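You operate a simulated robot arm through the tools that you are given. There is no shell and no other tool. Be economical: measure what you need, move in short steps, check, and stop when the job is done.

Carry out the task below with a simulated robot arm. There is one attempt and no reset: what you move stays moved.

TASK
Press the felt pack marked NOTES to the green line, let it drain and release it.
Fine: pack lengthwise on the middle of the hand press pad, tray in, pump the yellow knob, no further than the line; green button once; other packs and the tin cup stay.
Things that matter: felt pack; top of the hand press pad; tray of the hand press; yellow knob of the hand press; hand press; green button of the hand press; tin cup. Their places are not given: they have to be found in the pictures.

It is judged by the outcome, as a careful person would: the job done as asked, and still so three seconds after it is handed in. It fails if anything else is knocked over, pushed out of place, dropped, spilled or broken.

THE ROBOT
A 7-joint arm with a two-finger parallel gripper, fixed in place. Base frame: the origin is at the foot of the arm, x ahead of it, y to its left, z up; the work surface is at about z = 0. Lengths are in m, angles in degrees, forces in N, time in s.
With the tool pointing down near the work surface it reaches from about 0.24 to 0.62 m from the base axis. Its first joint turns from -66.0 to 66.0 degrees. Payload 2.6 kg.
Tool frame: the origin (TCP) lies between the finger pads and is the grasp point; the fingertips stand 0.03 m ahead of it; z points along the fingers, y is the line along which they close. The gripper opens to 0.094 m. The fingers are 0.028 m wide and 0.01 m thick; the gripper's body (0.05 by 0.096 m) begins 0.055 m behind the TCP.
Orientation is that of the tool frame in the base frame, as a unit quaternion [x, y, z, w]. With the fingers straight down and closing along the base's y, the tool's x points along the base's -x, its y along +y and its z along -z.

THE INTERFACE
- The arm moves only by the tool arm_command. Its argument "deltas" is a list of rows, each a list of 7 numbers: the turn, a rotation vector about the base's x, y, z in rad, then the shift along the base's x, y, z in m, then the finger opening in m, from 0 to 0.094. In form: [[wx, wy, wz, tx, ty, tz, hand], ...]. A call has 1 to 10 rows; each row shifts and turns the commanded pose from where the row before left it. A row lasts 0.2 s, in which the tool goes at most 0.05 m and 8.6 degrees; a call with a longer step from one row to the next is refused whole, and so is a gripper value outside its range. A pose out of reach is approached as far as the arm can. The call stops where the force on the tool passes 40 N (or 10 N more than at its start, if that is more) or the arm is blocked; 0.2 s more then pass. The fingers move at their own pace (about 0.072 m/s each) and stop on an object; they squeeze with about 40 N. The grip force told is the motor's: it shows also when the fingers shut on nothing. Time passes only in rows, and 0.2 s behind the last, so rows that do not move let the fingers close. It gives the time, the measured TCP pose, the force on the tool (base axes), the opening and the grip force at its end, in the units of the frame above (readings bear some noise).
- Cameras (640 x 400 px; columns grow to the right, rows downward): "scene" is fixed at [0.0437, 0.4337, 0.5749]; the picture's right is [-0.73, -0.68, 0.00], its down [-0.32, 0.34, -0.88] and it looks along [0.60, -0.65, -0.47] (base axes); focal length 346 px, centre (320, 200). "wrist" rides on the gripper at [-0.037, 0, -0.058] in the tool frame; the picture's right is [0.00, -1.00, 0.00], its down [0.97, 0.00, -0.24] and it looks along [0.24, 0.00, 0.97] (tool axes); focal length 218 px, centre (320, 200).
- snapshot(camera): a new picture of that camera. No time passes.
- probe_pixels(camera, pixels): for up to 12 pixels [column, row] of the newest picture of that camera ("zoom" is the newest enlarged one), the place [x, y, z] in the base frame of the surface seen there, good to about 0.002 m. No time passes.
- enlarge(camera, box): a new picture of the part [left, top, right, bottom] of that camera's present view, enlarged. No time passes.
- close_job(): hands the job in; it is judged then, once.

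Work in short steps. Measure before you move; look again where a grasp or a placing could have gone wrong, and mend it. You have 80 turns and 34 pictures in all, the two below and enlarged ones among them. Open the gripper and draw the arm clear of the work before you hand the job in, unless the task says otherwise; then end with one line.

The tools are called after ">>>" as a command line: name --pt "numbers of a row" for each row, then --argument value for the rest, lists and objects as JSON in quotes. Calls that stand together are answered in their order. arm_command: Moves the arm, as the interface text tells. Its arguments: {"type":"object","properties":{"deltas":{"type":"array"}},"required":["deltas"]} The other tools are called the same way: snapshot (camera) takes a picture; probe_pixels (camera, pixels) gives the place of the surface under pixels of a picture; enlarge (camera, box) takes an enlarged picture of a part of a camera's view; close_job () hands the job in.

At the start:

```text
t: 0.0
tcp_pos: [0.3608, -0.0308, 0.3995]
ee_rot: [0.0, 1.0, 0.0, -0.001]
contact_force: [-1.2, -0.3, -0.5]
width: 0.0941
finger_force: 0.2
```

scene: 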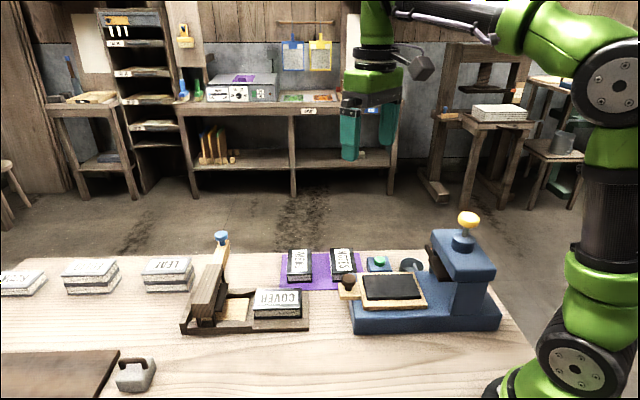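
wrist: 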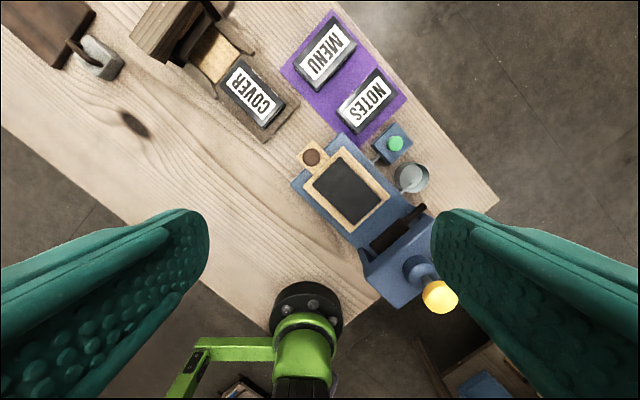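

The NOTES pack is at wrist (368,100) and the press at about (350,190) with its knob at (440,297). I'll enlarge the press from both cameras.

>>> enlarge --camera "scene" --box '[270, 200, 510, 350]'

>>> probe_pixels --camera "wrist" --pixels '[[368, 100], [348, 118], [388, 82], [395, 143], [412, 178], [348, 190], [311, 157], [440, 297], [325, 55], [378, 128], [340, 105], [328, 190]]'

>>> enlarge --camera "wrist" --box '[270, 50, 470, 330]'

```text
2.67 times, centred on (390, 275) of scene
```

zoom: 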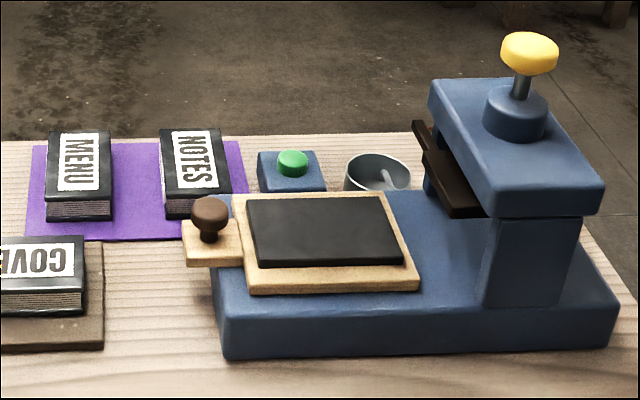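

```text
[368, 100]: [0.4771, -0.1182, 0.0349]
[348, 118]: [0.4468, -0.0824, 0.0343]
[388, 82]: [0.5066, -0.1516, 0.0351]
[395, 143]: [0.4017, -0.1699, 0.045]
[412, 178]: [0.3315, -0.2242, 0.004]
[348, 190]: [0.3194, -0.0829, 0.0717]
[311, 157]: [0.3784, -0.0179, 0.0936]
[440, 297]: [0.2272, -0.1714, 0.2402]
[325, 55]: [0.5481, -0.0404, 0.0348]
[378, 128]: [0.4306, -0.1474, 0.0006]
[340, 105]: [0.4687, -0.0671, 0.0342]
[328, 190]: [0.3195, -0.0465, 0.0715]
```

```text
1.43 times, centred on (370, 190) of wrist
```

zoom: 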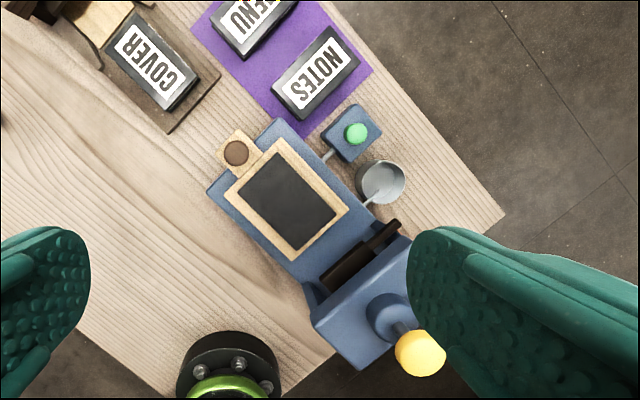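

Next I measure corners of the pad, pack, tray knob and head.

>>> probe_pixels --camera "zoom" --pixels '[[283, 155], [334, 213], [292, 247], [241, 190], [328, 29], [356, 59], [301, 118], [274, 89], [236, 153], [356, 133], [360, 265], [390, 313]]'

>>> probe_pixels --camera "wrist" --pixels '[[330, 170], [420, 260], [385, 250], [365, 232], [410, 215], [385, 268], [365, 275], [425, 205], [375, 290], [398, 310], [300, 182], [383, 172]]'

```text
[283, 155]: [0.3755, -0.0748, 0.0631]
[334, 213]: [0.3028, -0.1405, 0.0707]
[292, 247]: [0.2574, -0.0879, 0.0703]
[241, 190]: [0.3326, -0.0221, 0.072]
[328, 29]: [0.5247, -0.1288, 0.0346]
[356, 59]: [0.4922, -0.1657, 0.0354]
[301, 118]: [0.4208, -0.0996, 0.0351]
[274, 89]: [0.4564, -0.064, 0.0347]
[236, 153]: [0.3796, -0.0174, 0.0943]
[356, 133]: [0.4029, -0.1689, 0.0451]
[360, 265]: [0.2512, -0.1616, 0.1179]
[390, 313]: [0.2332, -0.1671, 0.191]
```

```text
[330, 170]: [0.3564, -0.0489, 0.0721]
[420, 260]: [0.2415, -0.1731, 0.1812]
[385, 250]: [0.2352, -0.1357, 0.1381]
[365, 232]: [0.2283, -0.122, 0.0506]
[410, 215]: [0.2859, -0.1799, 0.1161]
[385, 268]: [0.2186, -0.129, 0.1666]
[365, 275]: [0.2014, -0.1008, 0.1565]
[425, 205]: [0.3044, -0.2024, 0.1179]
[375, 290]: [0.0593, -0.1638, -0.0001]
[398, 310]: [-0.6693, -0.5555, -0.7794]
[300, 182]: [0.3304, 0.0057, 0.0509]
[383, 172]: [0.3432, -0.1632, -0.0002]
```

Pack NOTES: centre about (0.4735,-0.1145), top z 0.035, long axis -43°, 0.049 wide. The pad centre is about (0.317,-0.081,0.071). I turn the tool -43° and move above the pack.

>>> arm_command --pt "0 0 -0.108 0.0161 -0.01196 -0.0379 0.07" --pt "0 0 -0.108 0.0161 -0.01196 -0.0379 0.07" --pt "0 0 -0.108 0.0161 -0.01196 -0.0379 0.07" --pt "0 0 -0.108 0.0161 -0.01196 -0.0379 0.07" --pt "0 0 -0.108 0.0161 -0.01196 -0.0379 0.07" --pt "0 0 -0.108 0.0161 -0.01196 -0.0379 0.07" --pt "0 0 -0.108 0.0161 -0.01196 -0.0379 0.07" --pt "0 0 0 0 0 0 0.07"

>>> snapshot --camera "wrist"

```text
t: 1.8
tcp_pos: [0.4753, -0.116, 0.1345]
ee_rot: [0.369, 0.929, 0.0, 0.0]
contact_force: [-0.2, -0.2, 0.0]
width: 0.0701
finger_force: 0.2
```

```text
29 pictures are left
```

wrist: 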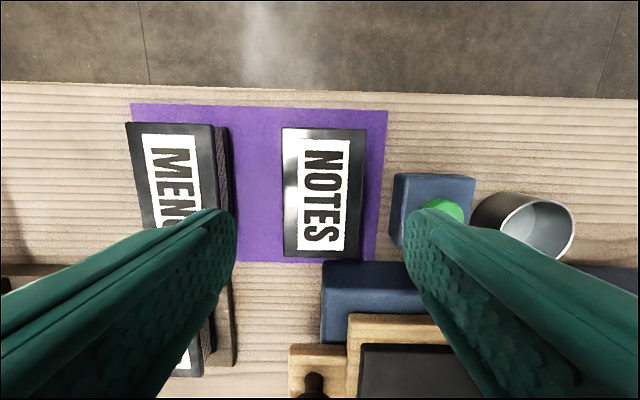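

The pack spans (283,127)–(367,258) and is well aligned. I refine with probes.

>>> probe_pixels --camera "wrist" --pixels '[[286, 131], [364, 132], [358, 254], [287, 252], [324, 195], [361, 200], [284, 195], [395, 205], [405, 255], [235, 190]]'

```text
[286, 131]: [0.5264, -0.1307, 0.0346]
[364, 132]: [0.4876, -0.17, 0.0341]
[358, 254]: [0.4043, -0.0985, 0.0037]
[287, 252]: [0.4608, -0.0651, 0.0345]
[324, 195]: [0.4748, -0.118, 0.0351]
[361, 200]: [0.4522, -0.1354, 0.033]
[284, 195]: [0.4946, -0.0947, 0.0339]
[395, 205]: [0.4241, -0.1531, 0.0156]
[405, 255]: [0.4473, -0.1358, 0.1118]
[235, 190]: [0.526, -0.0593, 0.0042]
```

Pack is about 0.10×0.058 m, at -45°, centre (0.4735,-0.1155). I trim the heading, descend to z 0.038 and close.

>>> arm_command --pt "0 0 -0.03 -0.0018 0.0005 -0.03 0.078" --pt "0 0 0 0 0 -0.03 0.078" --pt "0 0 0 0 0 -0.02 0.078" --pt "0 0 0 0 0 -0.0165 0.078" --pt "0 0 0 0 0 0 0.078" --pt "0 0 0 0 0 0 0.05" --pt "0 0 0 0 0 0 0.04" --pt "0 0 0 0 0 0 0.04"

```text
t: 3.6
tcp_pos: [0.4721, -0.1148, 0.0396]
ee_rot: [0.383, 0.924, -0.001, 0.0]
contact_force: [-2.6, -1.9, 3.1]
width: 0.0592
finger_force: 40.0
```

Gripped at 0.0592. Lift straight up and swing toward the press, then re-measure the pad.

>>> arm_command --pt "0 0 0 0 0 0.02 0.04" --pt "0 0 0 0 0 0.035 0.04" --pt "0 0 0 0 0 0.04 0.04" --pt "0 0 0 0 0 0.04 0.04" --pt "0 0 0 0 0 0.03 0.04"

>>> enlarge --camera "scene" --box '[270, 200, 510, 350]'

>>> probe_pixels --camera "zoom" --pixels '[[248, 200], [378, 197], [401, 258], [256, 263], [236, 198], [384, 194], [417, 284], [246, 287], [209, 208], [531, 45], [213, 240], [455, 120]]'

```text
t: 4.8
tcp_pos: [0.4684, -0.1138, 0.2047]
ee_rot: [0.382, 0.924, 0.0, 0.0]
contact_force: [0.1, -0.3, -1.5]
width: 0.0592
finger_force: 39.5
```

```text
2.67 times, centred on (390, 275) of scene
```

zoom: 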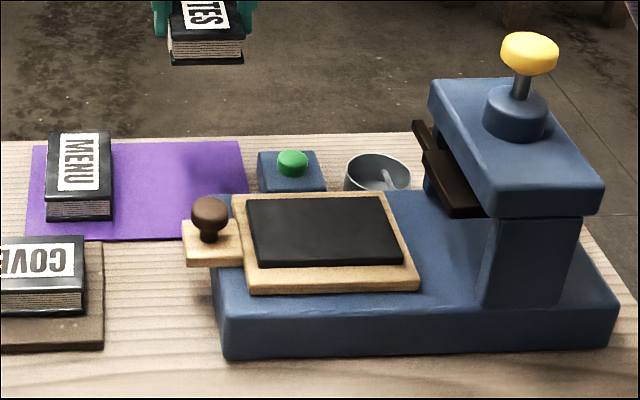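

```text
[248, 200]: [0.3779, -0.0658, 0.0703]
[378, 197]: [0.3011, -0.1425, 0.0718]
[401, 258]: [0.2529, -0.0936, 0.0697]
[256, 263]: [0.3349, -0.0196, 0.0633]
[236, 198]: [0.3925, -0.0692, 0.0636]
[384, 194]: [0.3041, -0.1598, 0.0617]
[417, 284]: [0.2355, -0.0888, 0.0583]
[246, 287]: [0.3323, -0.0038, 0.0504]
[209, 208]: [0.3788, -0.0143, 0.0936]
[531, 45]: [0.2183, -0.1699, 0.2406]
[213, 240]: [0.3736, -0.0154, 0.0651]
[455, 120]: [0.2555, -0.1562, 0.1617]
```

Pad axis is 45°, centre about (0.316,-0.080), top z 0.071. I swing over it with a +90° turn, staying at z≈0.205.

>>> arm_command --pt "0 0 0.1428 -0.0154 0.00325 0 0.04" --pt "0 0 0.1428 -0.0154 0.00325 0 0.04" --pt "0 0 0.1428 -0.0154 0.00325 0 0.04" --pt "0 0 0.1428 -0.0154 0.00325 0 0.04" --pt "0 0 0.1428 -0.0154 0.00325 0 0.04" --pt "0 0 0.1428 -0.0154 0.00325 0 0.04" --pt "0 0 0.1428 -0.0154 0.00325 0 0.04" --pt "0 0 0.1428 -0.0154 0.00325 0 0.04" --pt "0 0 0.1428 -0.0154 0.00325 0 0.04" --pt "0 0 0.1428 -0.0154 0.00325 0 0.04"

>>> arm_command --pt "0 0 0.1428 0 0 0 0.04" --pt "0 0 0 0 0 0 0.04" --pt "0 0 0 0 0 0 0.04"

>>> snapshot --camera "wrist"

>>> snapshot --camera "scene"

```text
t: 7.0
tcp_pos: [0.3144, -0.0823, 0.2029]
ee_rot: [-0.317, 0.949, -0.001, 0.0]
contact_force: [0.7, 0.6, -1.6]
width: 0.0591
finger_force: 40.0
```

```text
t: 7.8
tcp_pos: [0.3155, -0.0826, 0.2017]
ee_rot: [-0.383, 0.924, 0.0, 0.0]
contact_force: [-0.7, -0.7, -1.8]
width: 0.0594
finger_force: 40.2
```

```text
27 pictures are left
```

wrist: 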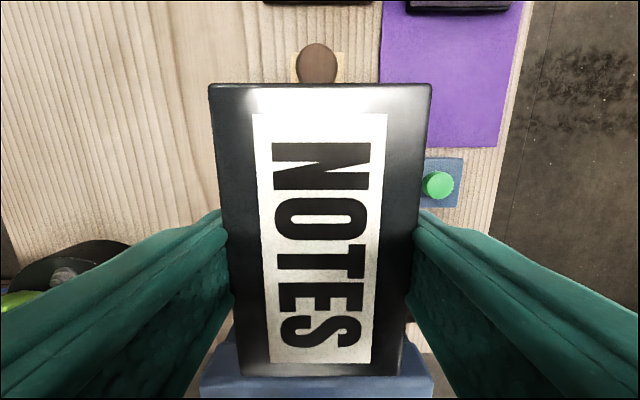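

```text
26 pictures are left
```

scene: 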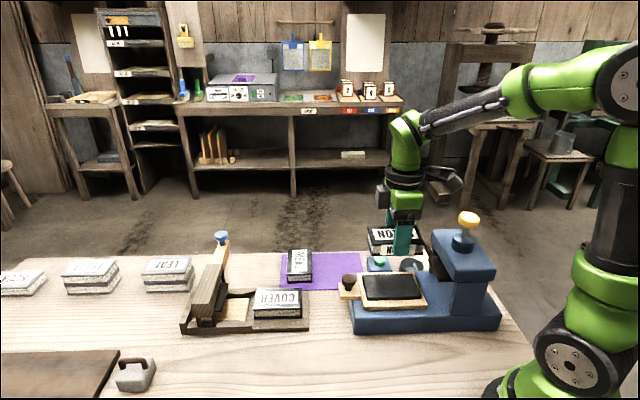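

Pack hangs straight above the press. I probe its top corners to fix the pack–TCP offset.

>>> probe_pixels --camera "wrist" --pixels '[[216, 90], [424, 90], [400, 370], [245, 370], [320, 235], [318, 55]]'

```text
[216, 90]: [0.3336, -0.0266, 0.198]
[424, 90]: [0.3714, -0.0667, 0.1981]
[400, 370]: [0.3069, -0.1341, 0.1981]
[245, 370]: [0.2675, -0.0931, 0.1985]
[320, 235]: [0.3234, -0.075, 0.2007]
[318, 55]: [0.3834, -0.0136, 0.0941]
```

Pack centre sits at (0.320,-0.080), so I shift -3.5 mm in x and lower to just above the pad.

>>> arm_command --pt "0 0 0 -0.0035 0 -0.02 0.04" --pt "0 0 0 0 0 -0.03 0.04" --pt "0 0 0 0 0 -0.025 0.04" --pt "0 0 0 0 0 -0.01 0.04" --pt "0 0 0 0 0 0 0.04" --pt "0 0 0 0 0 0 0.04"

>>> enlarge --camera "scene" --box '[310, 200, 510, 350]'

```text
t: 9.2
tcp_pos: [0.3135, -0.0815, 0.1206]
ee_rot: [-0.382, 0.924, 0.001, 0.0]
contact_force: [-0.8, 0.2, -1.9]
width: 0.0592
finger_force: 40.1
```

```text
2.67 times, centred on (410, 275) of scene
```

zoom: 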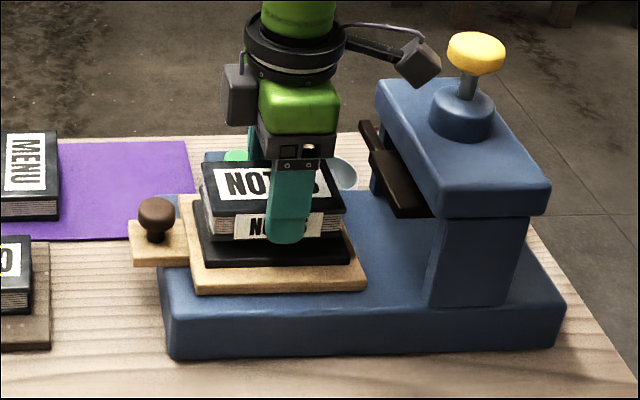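

The pack hovers about 1 cm above the pad and is centred. I lower until touch.

>>> arm_command --pt "0 0 0 0 0 -0.005 0.04" --pt "0 0 0 0 0 -0.004 0.04" --pt "0 0 0 0 0 -0.002 0.04" --pt "0 0 0 0 0 0 0.04"

```text
t: 10.2
tcp_pos: [0.3133, -0.0819, 0.1093]
ee_rot: [-0.382, 0.924, 0.0, -0.001]
contact_force: [0.2, 0.8, -1.5]
width: 0.0592
finger_force: 40.0
```

>>> arm_command --pt "0 0 0 0 0 -0.0015 0.04" --pt "0 0 0 0 0 0 0.04"

```text
t: 10.8
tcp_pos: [0.3125, -0.0828, 0.1054]
ee_rot: [-0.381, 0.924, 0.0, 0.0]
contact_force: [-0.2, 0.1, -1.2]
width: 0.0595
finger_force: 39.8
```

Still no contact, force unchanged at -1.2 N. Down a bit more.

>>> arm_command --pt "0 0 0 0 0 -0.001 0.04" --pt "0 0 0 0 0 0 0.04"

>>> enlarge --camera "scene" --box '[350, 240, 450, 310]'

```text
t: 11.4
tcp_pos: [0.3132, -0.0823, 0.1048]
ee_rot: [-0.382, 0.924, 0.0, 0.0]
contact_force: [0.1, 1.2, 1.6]
width: 0.0595
finger_force: 40.3
```

```text
5.71 times, centred on (400, 275) of scene
```

zoom: 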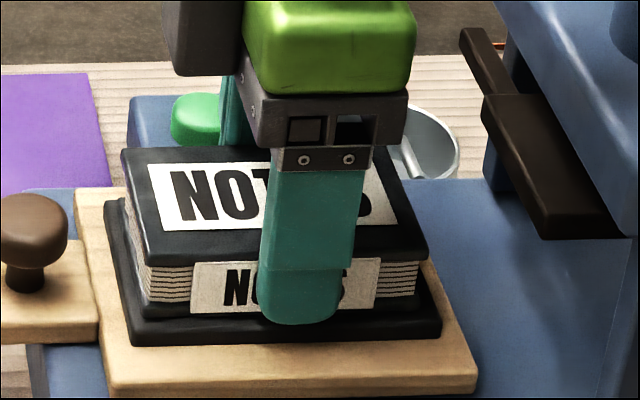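

Contact is made (force +1.6 N). I release, back off upward and check the seating.

>>> arm_command --pt "0 0 0 0 0 0 0.08" --pt "0 0 0 0 0 0 0.08" --pt "0 0 0 0 0 0.02 0.08" --pt "0 0 0 0 0 0.04 0.08" --pt "0 0 0 0 0 0.04 0.08" --pt "0 0 0 0 0 0.04 0.08" --pt "0 0 0 0.01 0.01 0.04 0.08"

>>> snapshot --camera "wrist"

>>> enlarge --camera "scene" --box '[330, 200, 510, 340]'

```text
t: 13.0
tcp_pos: [0.3261, -0.0744, 0.2864]
ee_rot: [-0.382, 0.924, -0.001, 0.0]
contact_force: [-0.3, 0.5, 0.9]
width: 0.0798
finger_force: 0.1
```

```text
23 pictures are left
```

wrist: 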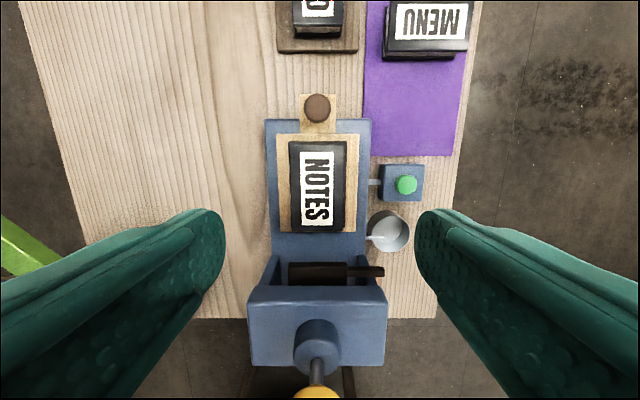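

```text
2.86 times, centred on (420, 270) of scene
```

zoom: 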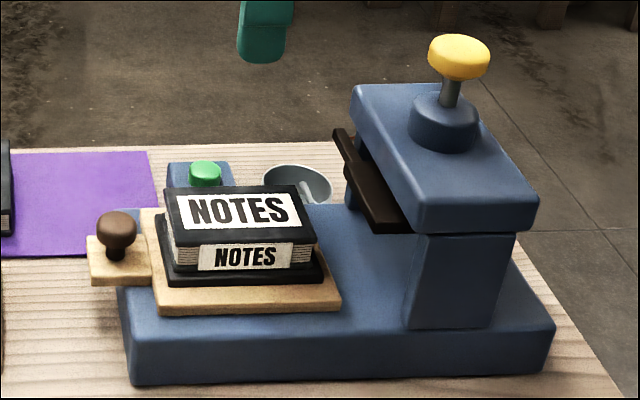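

I verify centring with probes on the pack corners, pad edges and tray.

>>> probe_pixels --camera "wrist" --pixels '[[292, 144], [344, 144], [341, 230], [293, 229], [317, 109], [320, 187], [283, 136], [355, 136], [282, 230], [357, 230], [320, 240], [335, 272]]'

>>> enlarge --camera "wrist" --box '[240, 80, 440, 280]'

```text
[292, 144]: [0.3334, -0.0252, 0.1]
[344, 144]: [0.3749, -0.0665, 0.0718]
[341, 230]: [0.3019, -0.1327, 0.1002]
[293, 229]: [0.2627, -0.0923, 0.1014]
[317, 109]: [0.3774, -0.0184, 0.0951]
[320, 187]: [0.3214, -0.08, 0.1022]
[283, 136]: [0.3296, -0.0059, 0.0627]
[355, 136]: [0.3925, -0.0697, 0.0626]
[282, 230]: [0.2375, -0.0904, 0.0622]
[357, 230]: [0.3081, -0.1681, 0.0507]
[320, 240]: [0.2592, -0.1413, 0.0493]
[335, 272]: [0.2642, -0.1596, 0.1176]
```

```text
2.00 times, centred on (340, 180) of wrist
```

zoom: 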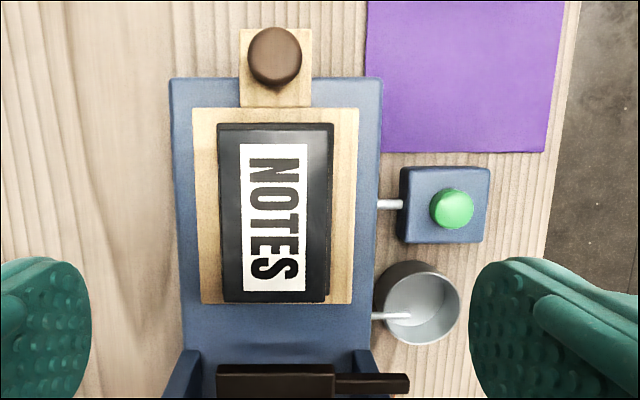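

Pack is within 2–3 mm of the pad centre. Next the tray: I'll grip its knob at (0.3785,-0.0175, top 0.095) and push along (-1,-1). First move above it.

>>> arm_command --pt "0 0 0 0.017 0.0185 -0.02 0.06" --pt "0 0 0 0.017 0.0185 -0.02 0.06" --pt "0 0 0 0.0175 0.019 -0.03 0.06" --pt "0 0 0 0 0 -0.04 0.06" --pt "0 0 0 0 0 -0.03 0.06" --pt "0 0 0 0 0 0 0.06" --pt "0 0 0 0 0 0 0.06"

>>> enlarge --camera "scene" --box '[310, 220, 470, 320]'

>>> snapshot --camera "wrist"

```text
t: 14.6
tcp_pos: [0.3749, -0.0187, 0.1437]
ee_rot: [-0.382, 0.924, 0.0, 0.0]
contact_force: [-0.7, 0.6, 0.4]
width: 0.06
finger_force: 0.0
```

```text
4.00 times, centred on (390, 270) of scene
```

zoom: 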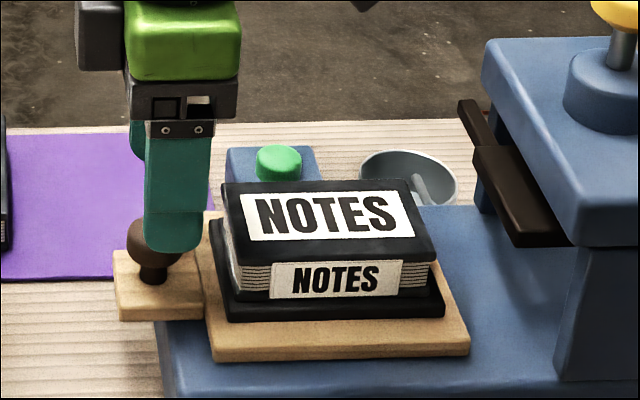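

```text
19 pictures are left
```

wrist: 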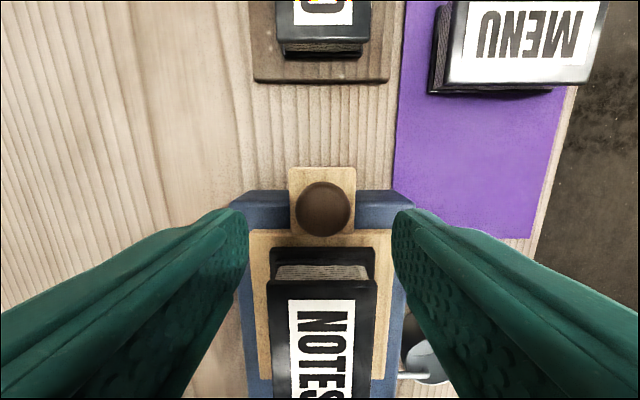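

Knob is centred between the fingers at (322,209). I nudge outward 3 mm, descend to TCP z≈0.101 and close on it.

>>> arm_command --pt "0 0 0 0.0025 0.0015 -0.02 0.06" --pt "0 0 0 0 0 -0.02 0.06" --pt "0 0 0 0 0 -0.003 0.06" --pt "0 0 0 0 0 0 0.04" --pt "0 0 0 0 0 0 0.015" --pt "0 0 0 0 0 0 0.015" --pt "0 0 0 0 0 0 0.015"

```text
t: 16.2
tcp_pos: [0.3773, -0.0175, 0.1025]
ee_rot: [-0.382, 0.924, -0.003, 0.001]
contact_force: [15.5, -16.3, -10.6]
width: 0.0293
finger_force: 45.0
```

The grip holds the knob (0.0293) but with a side load of about 22 N. I ease in that direction.

>>> arm_command --pt "0 0 0 0.001 -0.001 -0.001 0.015" --pt "0 0 0 0 0 0 0.015"

```text
t: 16.8
tcp_pos: [0.3783, -0.0165, 0.104]
ee_rot: [-0.383, 0.924, -0.002, 0.002]
contact_force: [0.1, -17.7, 30.5]
width: 0.0293
finger_force: 44.6
```

>>> arm_command --pt "0 0 0 0 -0.001 0.0008 0.015" --pt "0 0 0 0 0 0 0.015"

```text
t: 17.4
tcp_pos: [0.3776, -0.0173, 0.103]
ee_rot: [-0.381, 0.924, 0.0, 0.001]
contact_force: [0.3, -16.1, 28.9]
width: 0.0293
finger_force: 44.6
```

I open slightly, see whether the forces vanish, then regrip centred.

>>> arm_command --pt "0 0 0 0 0 0.0 0.045" --pt "0 0 0 0 0 0.002 0.045" --pt "0 0 0 0 0 0 0.045"

>>> enlarge --camera "wrist" --box '[220, 120, 420, 260]'

```text
t: 18.2
tcp_pos: [0.3771, -0.0169, 0.1019]
ee_rot: [-0.383, 0.924, 0.0, 0.0]
contact_force: [0.4, 0.6, -0.2]
width: 0.045
finger_force: 0.2
```

```text
2.86 times, centred on (320, 190) of wrist
```

zoom: 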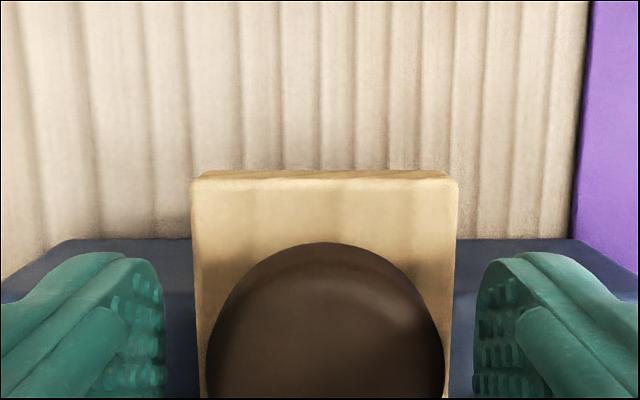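

Knob is centred to under 1 mm now. Regrip.

>>> arm_command --pt "0 0 0 0.0003 -0.0003 0.0 0.03" --pt "0 0 0 0 0 0 0.02" --pt "0 0 0 0 0 0 0.02" --pt "0 0 0 0 0 0 0.02"

```text
t: 19.2
tcp_pos: [0.3785, -0.0176, 0.1035]
ee_rot: [-0.382, 0.924, 0.0, 0.001]
contact_force: [-3.3, 2.5, -0.9]
width: 0.0293
finger_force: 45.0
```

Clean grip. Push the tray in along (-1,-1), first 60 mm.

>>> arm_command --pt "0 0 0 -0.004 -0.004 0 0.02" --pt "0 0 0 -0.0055 -0.0055 0 0.02" --pt "0 0 0 -0.0055 -0.0055 0 0.02" --pt "0 0 0 -0.0055 -0.0055 0 0.02" --pt "0 0 0 -0.0055 -0.0055 0 0.02" --pt "0 0 0 -0.0055 -0.0055 0 0.02" --pt "0 0 0 -0.0055 -0.0055 0 0.02" --pt "0 0 0 -0.0055 -0.0055 0 0.02"

>>> enlarge --camera "scene" --box '[330, 200, 510, 340]'

```text
t: 21.0
tcp_pos: [0.3352, -0.0602, 0.1044]
ee_rot: [-0.381, 0.925, 0.001, -0.001]
contact_force: [-14.8, 15.7, 21.4]
width: 0.0295
finger_force: 45.0
```

```text
2.86 times, centred on (420, 270) of scene
```

zoom: 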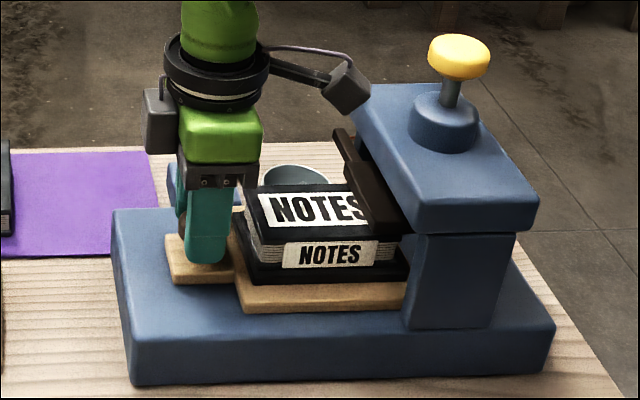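

Tray slides in; a side load of about 22 N has built up. A dark arm-mounted piece at (350,90) approaches the head, so I check its position before continuing.

>>> probe_pixels --camera "zoom" --pixels '[[350, 95], [345, 115], [362, 100], [370, 100], [410, 95], [440, 50], [450, 95], [157, 120], [290, 200], [400, 225], [355, 90], [445, 105]]'

```text
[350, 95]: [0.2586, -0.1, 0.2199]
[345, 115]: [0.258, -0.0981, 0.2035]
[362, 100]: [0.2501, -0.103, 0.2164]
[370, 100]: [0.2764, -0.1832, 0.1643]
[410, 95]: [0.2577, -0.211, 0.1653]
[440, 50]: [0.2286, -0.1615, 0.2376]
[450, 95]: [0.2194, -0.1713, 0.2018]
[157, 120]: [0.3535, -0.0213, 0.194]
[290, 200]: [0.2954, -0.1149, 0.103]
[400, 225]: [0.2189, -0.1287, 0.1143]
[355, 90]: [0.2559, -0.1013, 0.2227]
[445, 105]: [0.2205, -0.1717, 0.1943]
```

That piece (low end z≈0.20) would come close to the yellow knob with the remaining ~60 mm. I release and will push the knob from behind with closed fingers instead, which gives ~29 mm more room.

>>> arm_command --pt "0 0 0 0 0 0 0.06" --pt "0 0 0 0 0 0 0.06" --pt "0 0 0 0 0 0.03 0.06" --pt "0 0 0 0.014 0.014 0.01 0.03" --pt "0 0 0 0.014 0.014 0 0.0" --pt "0 0 0 0 0 0 0.0" --pt "0 0 0 0 0 -0.02 0.0" --pt "0 0 0 0 0 -0.018 0.0" --pt "0 0 0 0 0 0 0.0"

>>> enlarge --camera "scene" --box '[330, 200, 510, 340]'

```text
t: 23.0
tcp_pos: [0.3625, -0.0318, 0.105]
ee_rot: [-0.382, 0.924, 0.0, 0.0]
contact_force: [1.0, 0.0, -0.4]
width: 0.0002
finger_force: 32.8
```

```text
2.86 times, centred on (420, 270) of scene
```

zoom: 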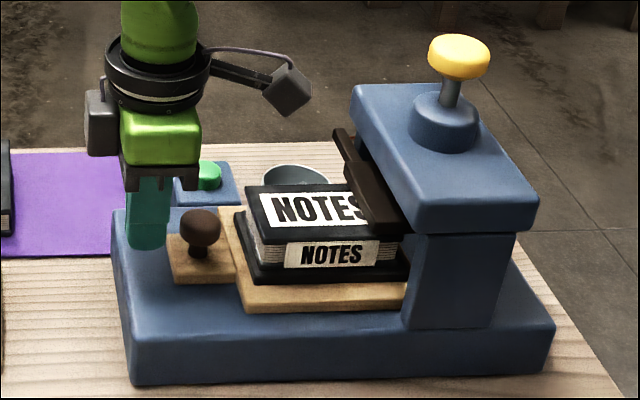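

Fingers are behind the knob. Push along (-1,-1) in small rows; the call stops on force at the end stop.

>>> arm_command --pt "0 0 0 -0.0044 -0.0056 -0.001 0" --pt "0 0 0 -0.005 -0.005 0 0" --pt "0 0 0 -0.005 -0.005 0 0" --pt "0 0 0 -0.005 -0.005 0 0" --pt "0 0 0 -0.005 -0.005 0 0" --pt "0 0 0 -0.005 -0.005 0 0" --pt "0 0 0 -0.005 -0.005 0 0"

>>> enlarge --camera "scene" --box '[330, 200, 510, 340]'

```text
t: 24.6
tcp_pos: [0.3284, -0.0682, 0.104]
ee_rot: [-0.383, 0.924, 0.001, 0.0]
contact_force: [0.6, -0.3, -0.3]
width: 0.0001
finger_force: 33.0
```

```text
2.86 times, centred on (420, 270) of scene
```

zoom: 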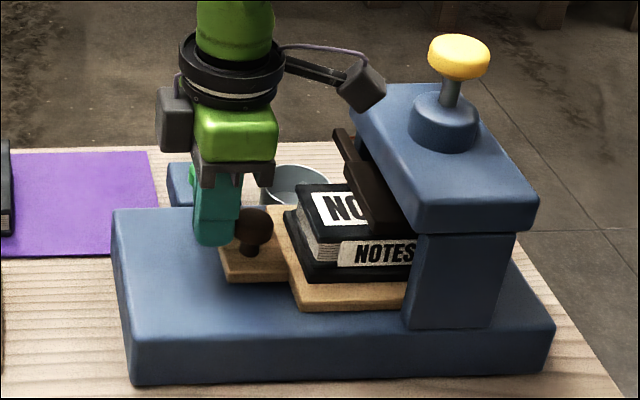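

Tray is moving. Next 25 mm.

>>> arm_command --pt "0 0 0 -0.0045 -0.0045 0 0" --pt "0 0 0 -0.0045 -0.0045 0 0" --pt "0 0 0 -0.0045 -0.0045 0 0" --pt "0 0 0 -0.0045 -0.0045 0 0"

>>> enlarge --camera "scene" --box '[330, 200, 510, 340]'

>>> probe_pixels --camera "zoom" --pixels '[[280, 225], [275, 255], [460, 60], [445, 100], [405, 225], [345, 190]]'

```text
t: 25.6
tcp_pos: [0.3101, -0.0855, 0.1034]
ee_rot: [-0.382, 0.924, -0.001, 0.001]
contact_force: [0.0, -0.4, 0.4]
width: 0.0
finger_force: 32.9
```

```text
2.86 times, centred on (420, 270) of scene
```

zoom: 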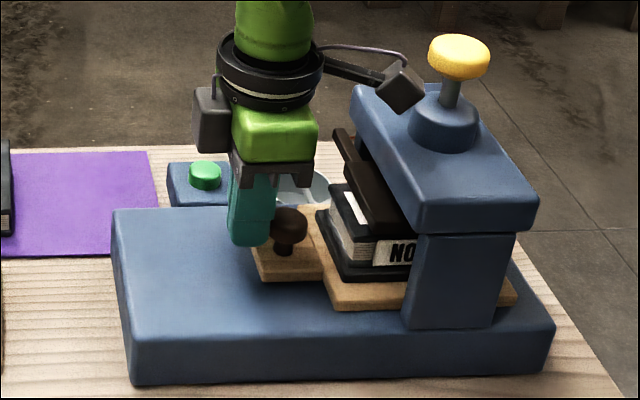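

```text
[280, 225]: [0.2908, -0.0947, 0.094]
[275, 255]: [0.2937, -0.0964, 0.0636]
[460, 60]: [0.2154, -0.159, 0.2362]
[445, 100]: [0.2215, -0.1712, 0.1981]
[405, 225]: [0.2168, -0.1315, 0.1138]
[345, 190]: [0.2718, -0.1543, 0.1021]
```

About 6 mm to go to centre under the pump (rod u-sum 0.0495, pad 0.0585). Small steps until the stop.

>>> arm_command --pt "0 0 0 -0.0015 -0.0015 0 0" --pt "0 0 0 -0.0015 -0.0015 0 0" --pt "0 0 0 -0.0015 -0.0015 0 0" --pt "0 0 0 0 0 0 0"

```text
t: 26.6
tcp_pos: [0.3076, -0.0906, 0.1044]
ee_rot: [-0.382, 0.924, 0.0, 0.001]
contact_force: [-0.6, 0.6, 0.7]
width: 0.0
finger_force: 33.5
```

>>> arm_command --pt "0 0 0 -0.001 -0.001 0 0" --pt "0 0 0 -0.001 -0.001 0 0" --pt "0 0 0 -0.001 -0.001 0 0"

>>> enlarge --camera "scene" --box '[370, 200, 510, 340]'

```text
t: 27.4
tcp_pos: [0.3036, -0.0942, 0.1044]
ee_rot: [-0.382, 0.924, 0.0, 0.0]
contact_force: [-0.2, 0.1, 0.7]
width: 0.0002
finger_force: 32.5
```

```text
2.86 times, centred on (440, 270) of scene
```

zoom: 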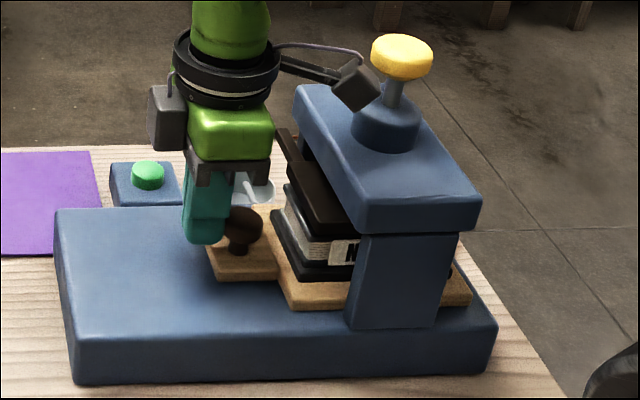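

No stop yet. I measure tray ends, plate and rod to judge how far in it is.

>>> probe_pixels --camera "zoom" --pixels '[[290, 297], [468, 296], [240, 225], [277, 215], [305, 275], [345, 231], [286, 135], [402, 62], [393, 95], [385, 135], [352, 285], [437, 280]]'

>>> enlarge --camera "scene" --box '[420, 230, 500, 300]'

```text
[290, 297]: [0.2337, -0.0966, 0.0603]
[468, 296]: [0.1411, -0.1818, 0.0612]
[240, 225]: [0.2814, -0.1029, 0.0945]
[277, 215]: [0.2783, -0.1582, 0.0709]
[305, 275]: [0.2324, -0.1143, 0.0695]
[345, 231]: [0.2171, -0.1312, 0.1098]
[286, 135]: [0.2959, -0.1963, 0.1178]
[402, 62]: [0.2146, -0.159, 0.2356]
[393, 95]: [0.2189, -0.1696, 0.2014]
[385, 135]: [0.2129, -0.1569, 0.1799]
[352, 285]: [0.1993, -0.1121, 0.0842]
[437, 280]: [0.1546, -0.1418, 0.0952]
```

```text
5.71 times, centred on (460, 265) of scene
```

zoom: 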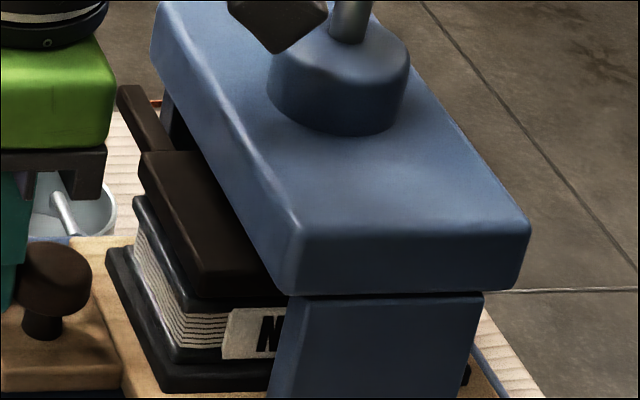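

Tray centre u-sum 0.048 vs press centre about 0.05. I push 2 mm more gently to feel for the stop.

>>> arm_command --pt "0 0 0 -0.0007 -0.0007 0 0" --pt "0 0 0 -0.0007 -0.0007 0 0" --pt "0 0 0 0 0 0 0"

```text
t: 28.2
tcp_pos: [0.3042, -0.0926, 0.105]
ee_rot: [-0.383, 0.924, -0.001, 0.001]
contact_force: [13.7, 7.9, -5.3]
width: 0.0
finger_force: 33.1
```

Stop reached (about 16–22 N resisting). I back off outward and up, then look at the pointer side of the head for the green line.

>>> arm_command --pt "0 0 0 0.005 0.005 0 0" --pt "0 0 0 0.015 0.015 0.01 0" --pt "0 0 0 0.02 0.0 0.03 0" --pt "0 0 0 0.025 -0.015 0.03 0" --pt "0 0 0 0.025 -0.025 0.02 0" --pt "0 0 0 0.02 -0.02 0 0" --pt "0 0 0 0 0 0 0"

>>> snapshot --camera "wrist"

```text
t: 29.8
tcp_pos: [0.4129, -0.1395, 0.1931]
ee_rot: [-0.383, 0.924, -0.001, 0.0]
contact_force: [0.3, 0.3, -0.8]
width: 0.0
finger_force: 32.9
```

```text
11 pictures are left
```

wrist: 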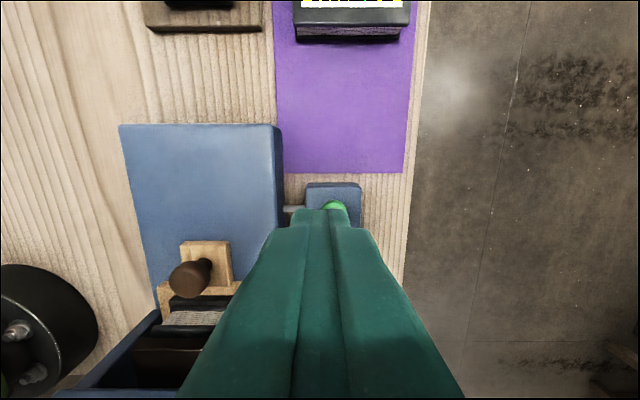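

I tilt the tool 60° toward the head with fingers open to look at the pointer area.

>>> arm_command --pt "-0.0925 0.0925 0 -0.003 0.001 0.003 0.09" --pt "-0.0925 0.0925 0 -0.003 0.001 0.003 0.09" --pt "-0.0925 0.0925 0 -0.003 0.001 0.003 0.09" --pt "-0.0925 0.0925 0 -0.003 0.001 0 0.09" --pt "-0.0925 0.0925 0 -0.003 0.001 0 0.09" --pt "-0.0925 0.0925 0 -0.003 0.001 0 0.09" --pt "-0.0925 0.0925 0 -0.003 0.001 0 0.09" --pt "-0.0925 0.0925 0 -0.002 0.001 0 0.09" --pt "0 0 0 0 0 0 0.09"

>>> snapshot --camera "wrist"

```text
t: 31.8
tcp_pos: [0.3899, -0.1269, 0.2031]
ee_rot: [-0.33, 0.8, -0.191, -0.463]
contact_force: [0.3, 0.5, -0.1]
width: 0.0898
finger_force: 0.0
```

```text
10 pictures are left
```

wrist: 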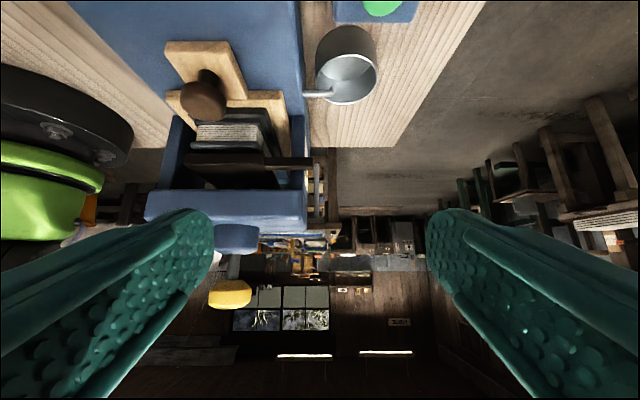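

The view is upside-down; the pointer is at (290,163). I enlarge it.

>>> enlarge --camera "wrist" --box '[255, 130, 335, 220]'

```text
4.44 times, centred on (295, 175) of wrist
```

zoom: 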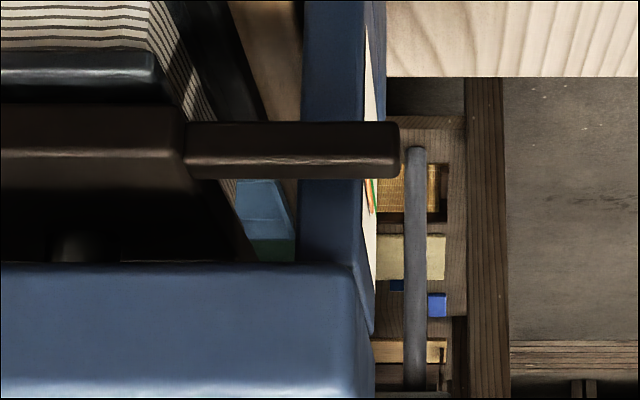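

The scale is on the outer side face of the far column, seen at grazing angle. I yaw 45° and move outward to see that face.

>>> arm_command --pt "0 0 -0.131 0.0 -0.0155 0.0 0.09" --pt "0 0 -0.131 0.0 -0.0155 0 0.09" --pt "0 0 -0.131 0.0 -0.0155 0 0.09" --pt "0 0 -0.131 -0.005 -0.0155 -0.007 0.09" --pt "0 0 -0.131 -0.01 -0.0155 -0.01 0.09" --pt "0 0 -0.131 -0.01 -0.0155 -0.01 0.09" --pt "0 0 0 0 0 0 0.09" --pt "0 0 0 0 0 0 0.09"

>>> enlarge --camera "wrist" --box '[220, 100, 420, 240]'

```text
t: 33.6
tcp_pos: [0.3854, -0.1895, 0.1962]
ee_rot: [-0.112, 0.859, -0.065, -0.495]
contact_force: [-1.0, 0.0, -0.2]
width: 0.09
finger_force: 0.1
out of reach, approached as far as the arm can: row 5, 6
```

```text
2.86 times, centred on (320, 170) of wrist
```

zoom: 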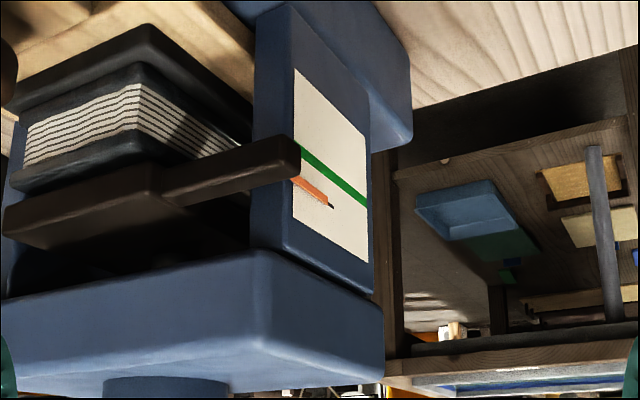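

Clear: green line from (300,150) to (367,203), orange indicator tip at (333,206) above it (the image is upside-down). I probe both, and plate versus pack.

>>> probe_pixels --camera "zoom" --pixels '[[333, 206], [300, 184], [320, 198], [310, 155], [330, 173], [362, 199], [298, 155], [285, 175], [240, 160], [110, 165], [140, 75], [120, 190]]'

```text
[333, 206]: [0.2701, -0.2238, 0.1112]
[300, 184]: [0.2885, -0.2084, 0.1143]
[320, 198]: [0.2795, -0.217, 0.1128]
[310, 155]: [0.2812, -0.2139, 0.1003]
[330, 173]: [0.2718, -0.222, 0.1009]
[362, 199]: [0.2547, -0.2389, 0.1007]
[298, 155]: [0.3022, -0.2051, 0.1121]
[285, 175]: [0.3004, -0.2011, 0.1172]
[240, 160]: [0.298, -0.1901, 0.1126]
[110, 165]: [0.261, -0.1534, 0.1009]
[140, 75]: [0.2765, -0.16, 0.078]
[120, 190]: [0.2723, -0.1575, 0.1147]
```

Line at z≈0.1005, indicator at z≈0.112: about 11 mm to go. I untilt while rising, ready to move over the yellow knob.

>>> arm_command --pt "0 -0.131 0 0 0 0.018 0.05" --pt "0 -0.131 0 0 0 0.018 0.0" --pt "0 -0.131 0 0 0 0.018 0.0" --pt "0 -0.131 0 0 0 0.018 0.0" --pt "0 -0.131 0 0 0 0.018 0.0" --pt "0 -0.131 0 0 0 0.018 0" --pt "0 -0.131 0 0 0 0.018 0" --pt "0 -0.131 0 0 0 0.01 0" --pt "0 0 0 0 0 0 0"

```text
t: 35.6
tcp_pos: [0.3842, -0.1903, 0.3326]
ee_rot: [-0.064, 0.992, -0.113, 0.002]
contact_force: [-0.1, 0.2, -0.2]
width: 0.0001
finger_force: 33.0
```

The tool is 13° off vertical; I correct that and move above the yellow knob at (0.223,-0.172), tips at z≈0.27.

>>> arm_command --pt "0.113 0.009 0 -0.03 0.003 0 0" --pt "0.113 0.009 0 -0.03 0.003 0 0" --pt "0 0 0 -0.035 0.004 0 0" --pt "0 0 0 -0.035 0.004 0 0" --pt "0 0 0 -0.0312 0.0043 0 0" --pt "0 0 0 0 0 -0.02 0" --pt "0 0 0 0 0 -0.0126 0" --pt "0 0 0 0 0 0 0"

>>> enlarge --camera "scene" --box '[390, 170, 530, 310]'

```text
t: 37.4
tcp_pos: [0.2276, -0.1692, 0.2998]
ee_rot: [-0.065, 0.998, 0.001, 0.0]
contact_force: [0.4, 0.0, 0.7]
width: 0.0
finger_force: 32.7
```

```text
2.86 times, centred on (460, 240) of scene
```

zoom: 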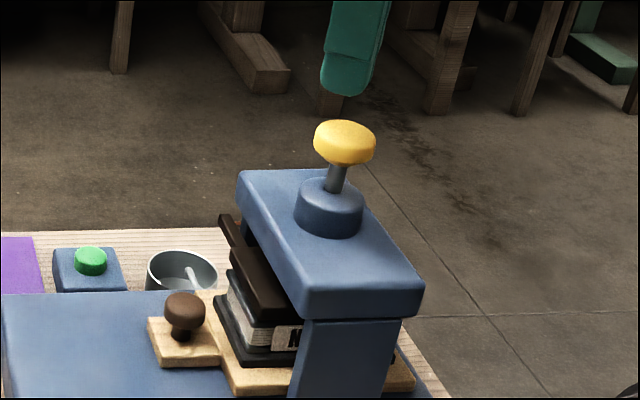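

Aligned. I probe knob top and plate/pointer as a baseline.

>>> probe_pixels --camera "zoom" --pixels '[[345, 128], [345, 122], [318, 135], [373, 138], [225, 225], [235, 255], [262, 285], [230, 218], [335, 180], [275, 300], [236, 232], [258, 305]]'

```text
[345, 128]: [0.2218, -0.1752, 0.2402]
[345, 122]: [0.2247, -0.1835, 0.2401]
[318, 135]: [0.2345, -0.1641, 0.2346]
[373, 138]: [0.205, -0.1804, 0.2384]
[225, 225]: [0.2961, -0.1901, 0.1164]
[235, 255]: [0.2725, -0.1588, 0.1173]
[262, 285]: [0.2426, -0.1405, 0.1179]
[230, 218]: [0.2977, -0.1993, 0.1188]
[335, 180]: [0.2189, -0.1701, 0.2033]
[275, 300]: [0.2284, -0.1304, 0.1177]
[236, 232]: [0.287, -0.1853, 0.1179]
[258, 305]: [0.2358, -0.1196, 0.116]
```

Knob centre (0.221,-0.173), top 0.240; plate top 0.1178. I press the knob 10 mm as a first trial.

>>> arm_command --pt "0 0 0 -0.006 -0.003 -0.015 0" --pt "0 0 0 0 0 -0.01 0" --pt "0 0 0 0 0 -0.005 0" --pt "0 0 0 0 0 -0.005 0" --pt "0 0 0 0 0 -0.005 0" --pt "0 0 0 0 0 0 0"

```text
t: 38.8
tcp_pos: [0.219, -0.1735, 0.259]
ee_rot: [-0.065, 0.998, 0.0, 0.0]
contact_force: [-0.4, -1.4, 2.9]
width: 0.0
finger_force: 32.4
```

Knob is 11 mm down at about 3 N. I check how far the plate moved.

>>> enlarge --camera "scene" --box '[390, 170, 530, 310]'

>>> probe_pixels --camera "zoom" --pixels '[[225, 225], [235, 255], [262, 285], [230, 220], [275, 300], [236, 232], [345, 145], [330, 165], [250, 275], [265, 270]]'

```text
2.86 times, centred on (460, 240) of scene
```

zoom: 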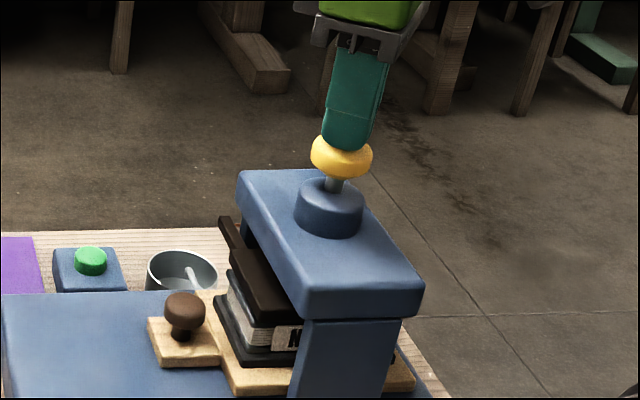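

```text
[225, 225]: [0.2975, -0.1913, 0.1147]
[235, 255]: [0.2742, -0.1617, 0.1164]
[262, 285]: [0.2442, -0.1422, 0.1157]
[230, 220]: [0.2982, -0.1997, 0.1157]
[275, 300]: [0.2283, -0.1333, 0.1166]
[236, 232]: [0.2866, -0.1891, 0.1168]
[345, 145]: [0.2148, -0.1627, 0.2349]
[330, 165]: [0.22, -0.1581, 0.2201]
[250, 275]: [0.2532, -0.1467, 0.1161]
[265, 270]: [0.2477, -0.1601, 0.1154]
```

Plate dropped about 1.8 mm for 11 mm of knob travel. I continue this stroke to the end, or till the force stops it.

>>> arm_command --pt "0 0 0 0 0 -0.004 0" --pt "0 0 0 0 0 -0.004 0" --pt "0 0 0 0 0 0 0"

```text
t: 39.6
tcp_pos: [0.2185, -0.1743, 0.2522]
ee_rot: [-0.065, 0.998, 0.0, 0.001]
contact_force: [1.8, 1.0, 5.3]
width: 0.0001
finger_force: 33.2
```

>>> arm_command --pt "0 0 0 0 0 -0.004 0" --pt "0 0 0 0 0 -0.003 0" --pt "0 0 0 0 0 -0.003 0" --pt "0 0 0 0 0 0 0"

```text
t: 40.3
tcp_pos: [0.2189, -0.1744, 0.2474]
ee_rot: [-0.063, 0.998, -0.001, 0.004]
contact_force: [-7.7, 4.0, 20.6]
width: 0.0
finger_force: 33.1
stopped in row 3: the force on the tool passed its limit (the readings are from after the stop); the commanded pose is now the measured one
```

End of stroke at about 22 mm. I lift so the knob returns, then measure the plate.

>>> arm_command --pt "0 0 0 0 0 0.01 0" --pt "0 0 0 0 0 0.015 0" --pt "0 0 0 0 0 0.005 0" --pt "0 0 0 0 0 0 0" --pt "0 0 0 0 0 0 0"

>>> enlarge --camera "scene" --box '[390, 170, 530, 310]'

>>> probe_pixels --camera "zoom" --pixels '[[226, 229], [235, 258], [262, 288], [231, 225], [275, 302], [237, 236], [345, 128], [240, 262], [250, 278], [265, 275], [255, 265], [270, 290]]'

```text
t: 41.5
tcp_pos: [0.2178, -0.1744, 0.2752]
ee_rot: [-0.064, 0.998, 0.0, 0.002]
contact_force: [-1.1, 0.6, 0.3]
width: 0.0
finger_force: 32.6
```

```text
2.86 times, centred on (460, 240) of scene
```

zoom: 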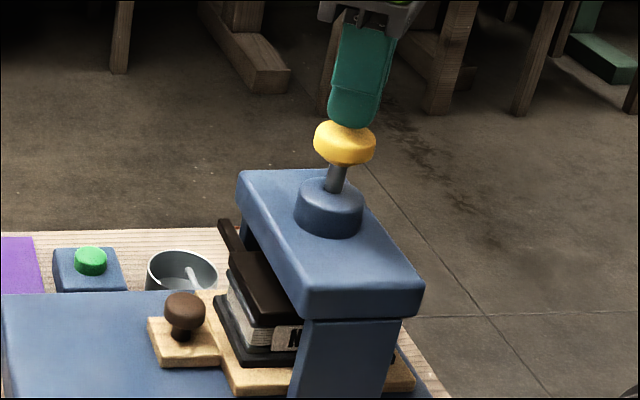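

```text
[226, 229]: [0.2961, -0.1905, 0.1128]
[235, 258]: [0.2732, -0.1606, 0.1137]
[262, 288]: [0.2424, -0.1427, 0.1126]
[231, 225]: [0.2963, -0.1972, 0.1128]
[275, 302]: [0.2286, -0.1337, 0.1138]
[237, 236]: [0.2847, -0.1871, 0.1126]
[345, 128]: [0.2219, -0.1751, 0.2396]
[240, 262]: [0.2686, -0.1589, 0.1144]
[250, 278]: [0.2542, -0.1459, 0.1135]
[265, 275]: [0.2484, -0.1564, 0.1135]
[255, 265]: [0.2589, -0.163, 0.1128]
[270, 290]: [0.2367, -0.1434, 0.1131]
```

The full stroke lowered the plate about 4.6 mm and it holds. About 7 mm remain, so I do a second full stroke, then inspect the gauge.

>>> arm_command --pt "0 0 0 0.002 0 -0.006 0" --pt "0 0 0 0 0 -0.006 0" --pt "0 0 0 0 0 -0.005 0" --pt "0 0 0 0 0 -0.004 0" --pt "0 0 0 0 0 -0.004 0" --pt "0 0 0 0 0 -0.002 0" --pt "0 0 0 0 0 0 0"

```text
t: 43.1
tcp_pos: [0.2205, -0.1736, 0.2486]
ee_rot: [-0.063, 0.998, 0.0, 0.002]
contact_force: [-0.7, -3.5, 6.6]
width: 0.0
finger_force: 33.3
```

Second stroke done. I lift off and return to the gauge viewing pose.

>>> arm_command --pt "0 0 0 0 0 0.02 0" --pt "0 0 0 0 0 0.03 0" --pt "0 0 0 0.02 0 0.03 0" --pt "0 0 0 0.04 -0.004 0 0.03" --pt "0 0 0 0.04 -0.004 0 0.06" --pt "0 0 0 0.04 -0.004 0 0.09" --pt "0 0 0 0.017 -0.004 0 0.09"

>>> arm_command --pt "-0.017 0.13 0 0 0 -0.018 0.09" --pt "-0.017 0.13 0 0 0 -0.018 0.09" --pt "-0.017 0.13 0 0 0 -0.018 0.09" --pt "-0.017 0.13 0 0 0 -0.018 0.09" --pt "-0.017 0.13 0 0 0 -0.018 0.09" --pt "-0.017 0.13 0 0 0 -0.018 0.09" --pt "-0.017 0.13 0 0 0 -0.018 0.09" --pt "0 0 0 0 0 0 0.09"

>>> enlarge --camera "wrist" --box '[250, 90, 390, 230]'

```text
t: 44.7
tcp_pos: [0.3769, -0.1917, 0.3279]
ee_rot: [-0.065, 0.998, -0.001, 0.001]
contact_force: [0.8, -0.1, 0.5]
width: 0.0902
finger_force: 0.1
```

```text
t: 46.5
tcp_pos: [0.3779, -0.1918, 0.2035]
ee_rot: [-0.057, 0.895, -0.03, -0.441]
contact_force: [0.6, 0.6, -0.1]
width: 0.0899
finger_force: 0.2
```

```text
2.86 times, centred on (320, 160) of wrist
```

zoom: 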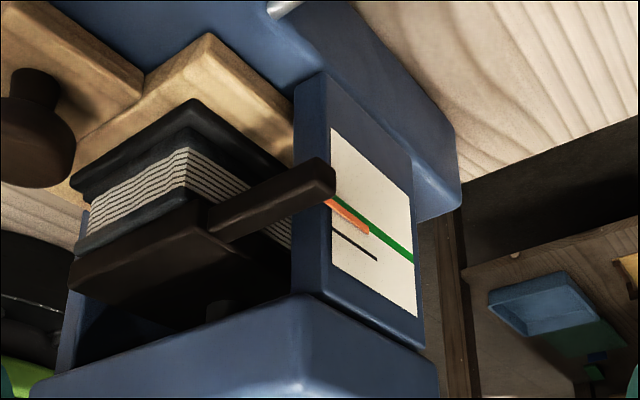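

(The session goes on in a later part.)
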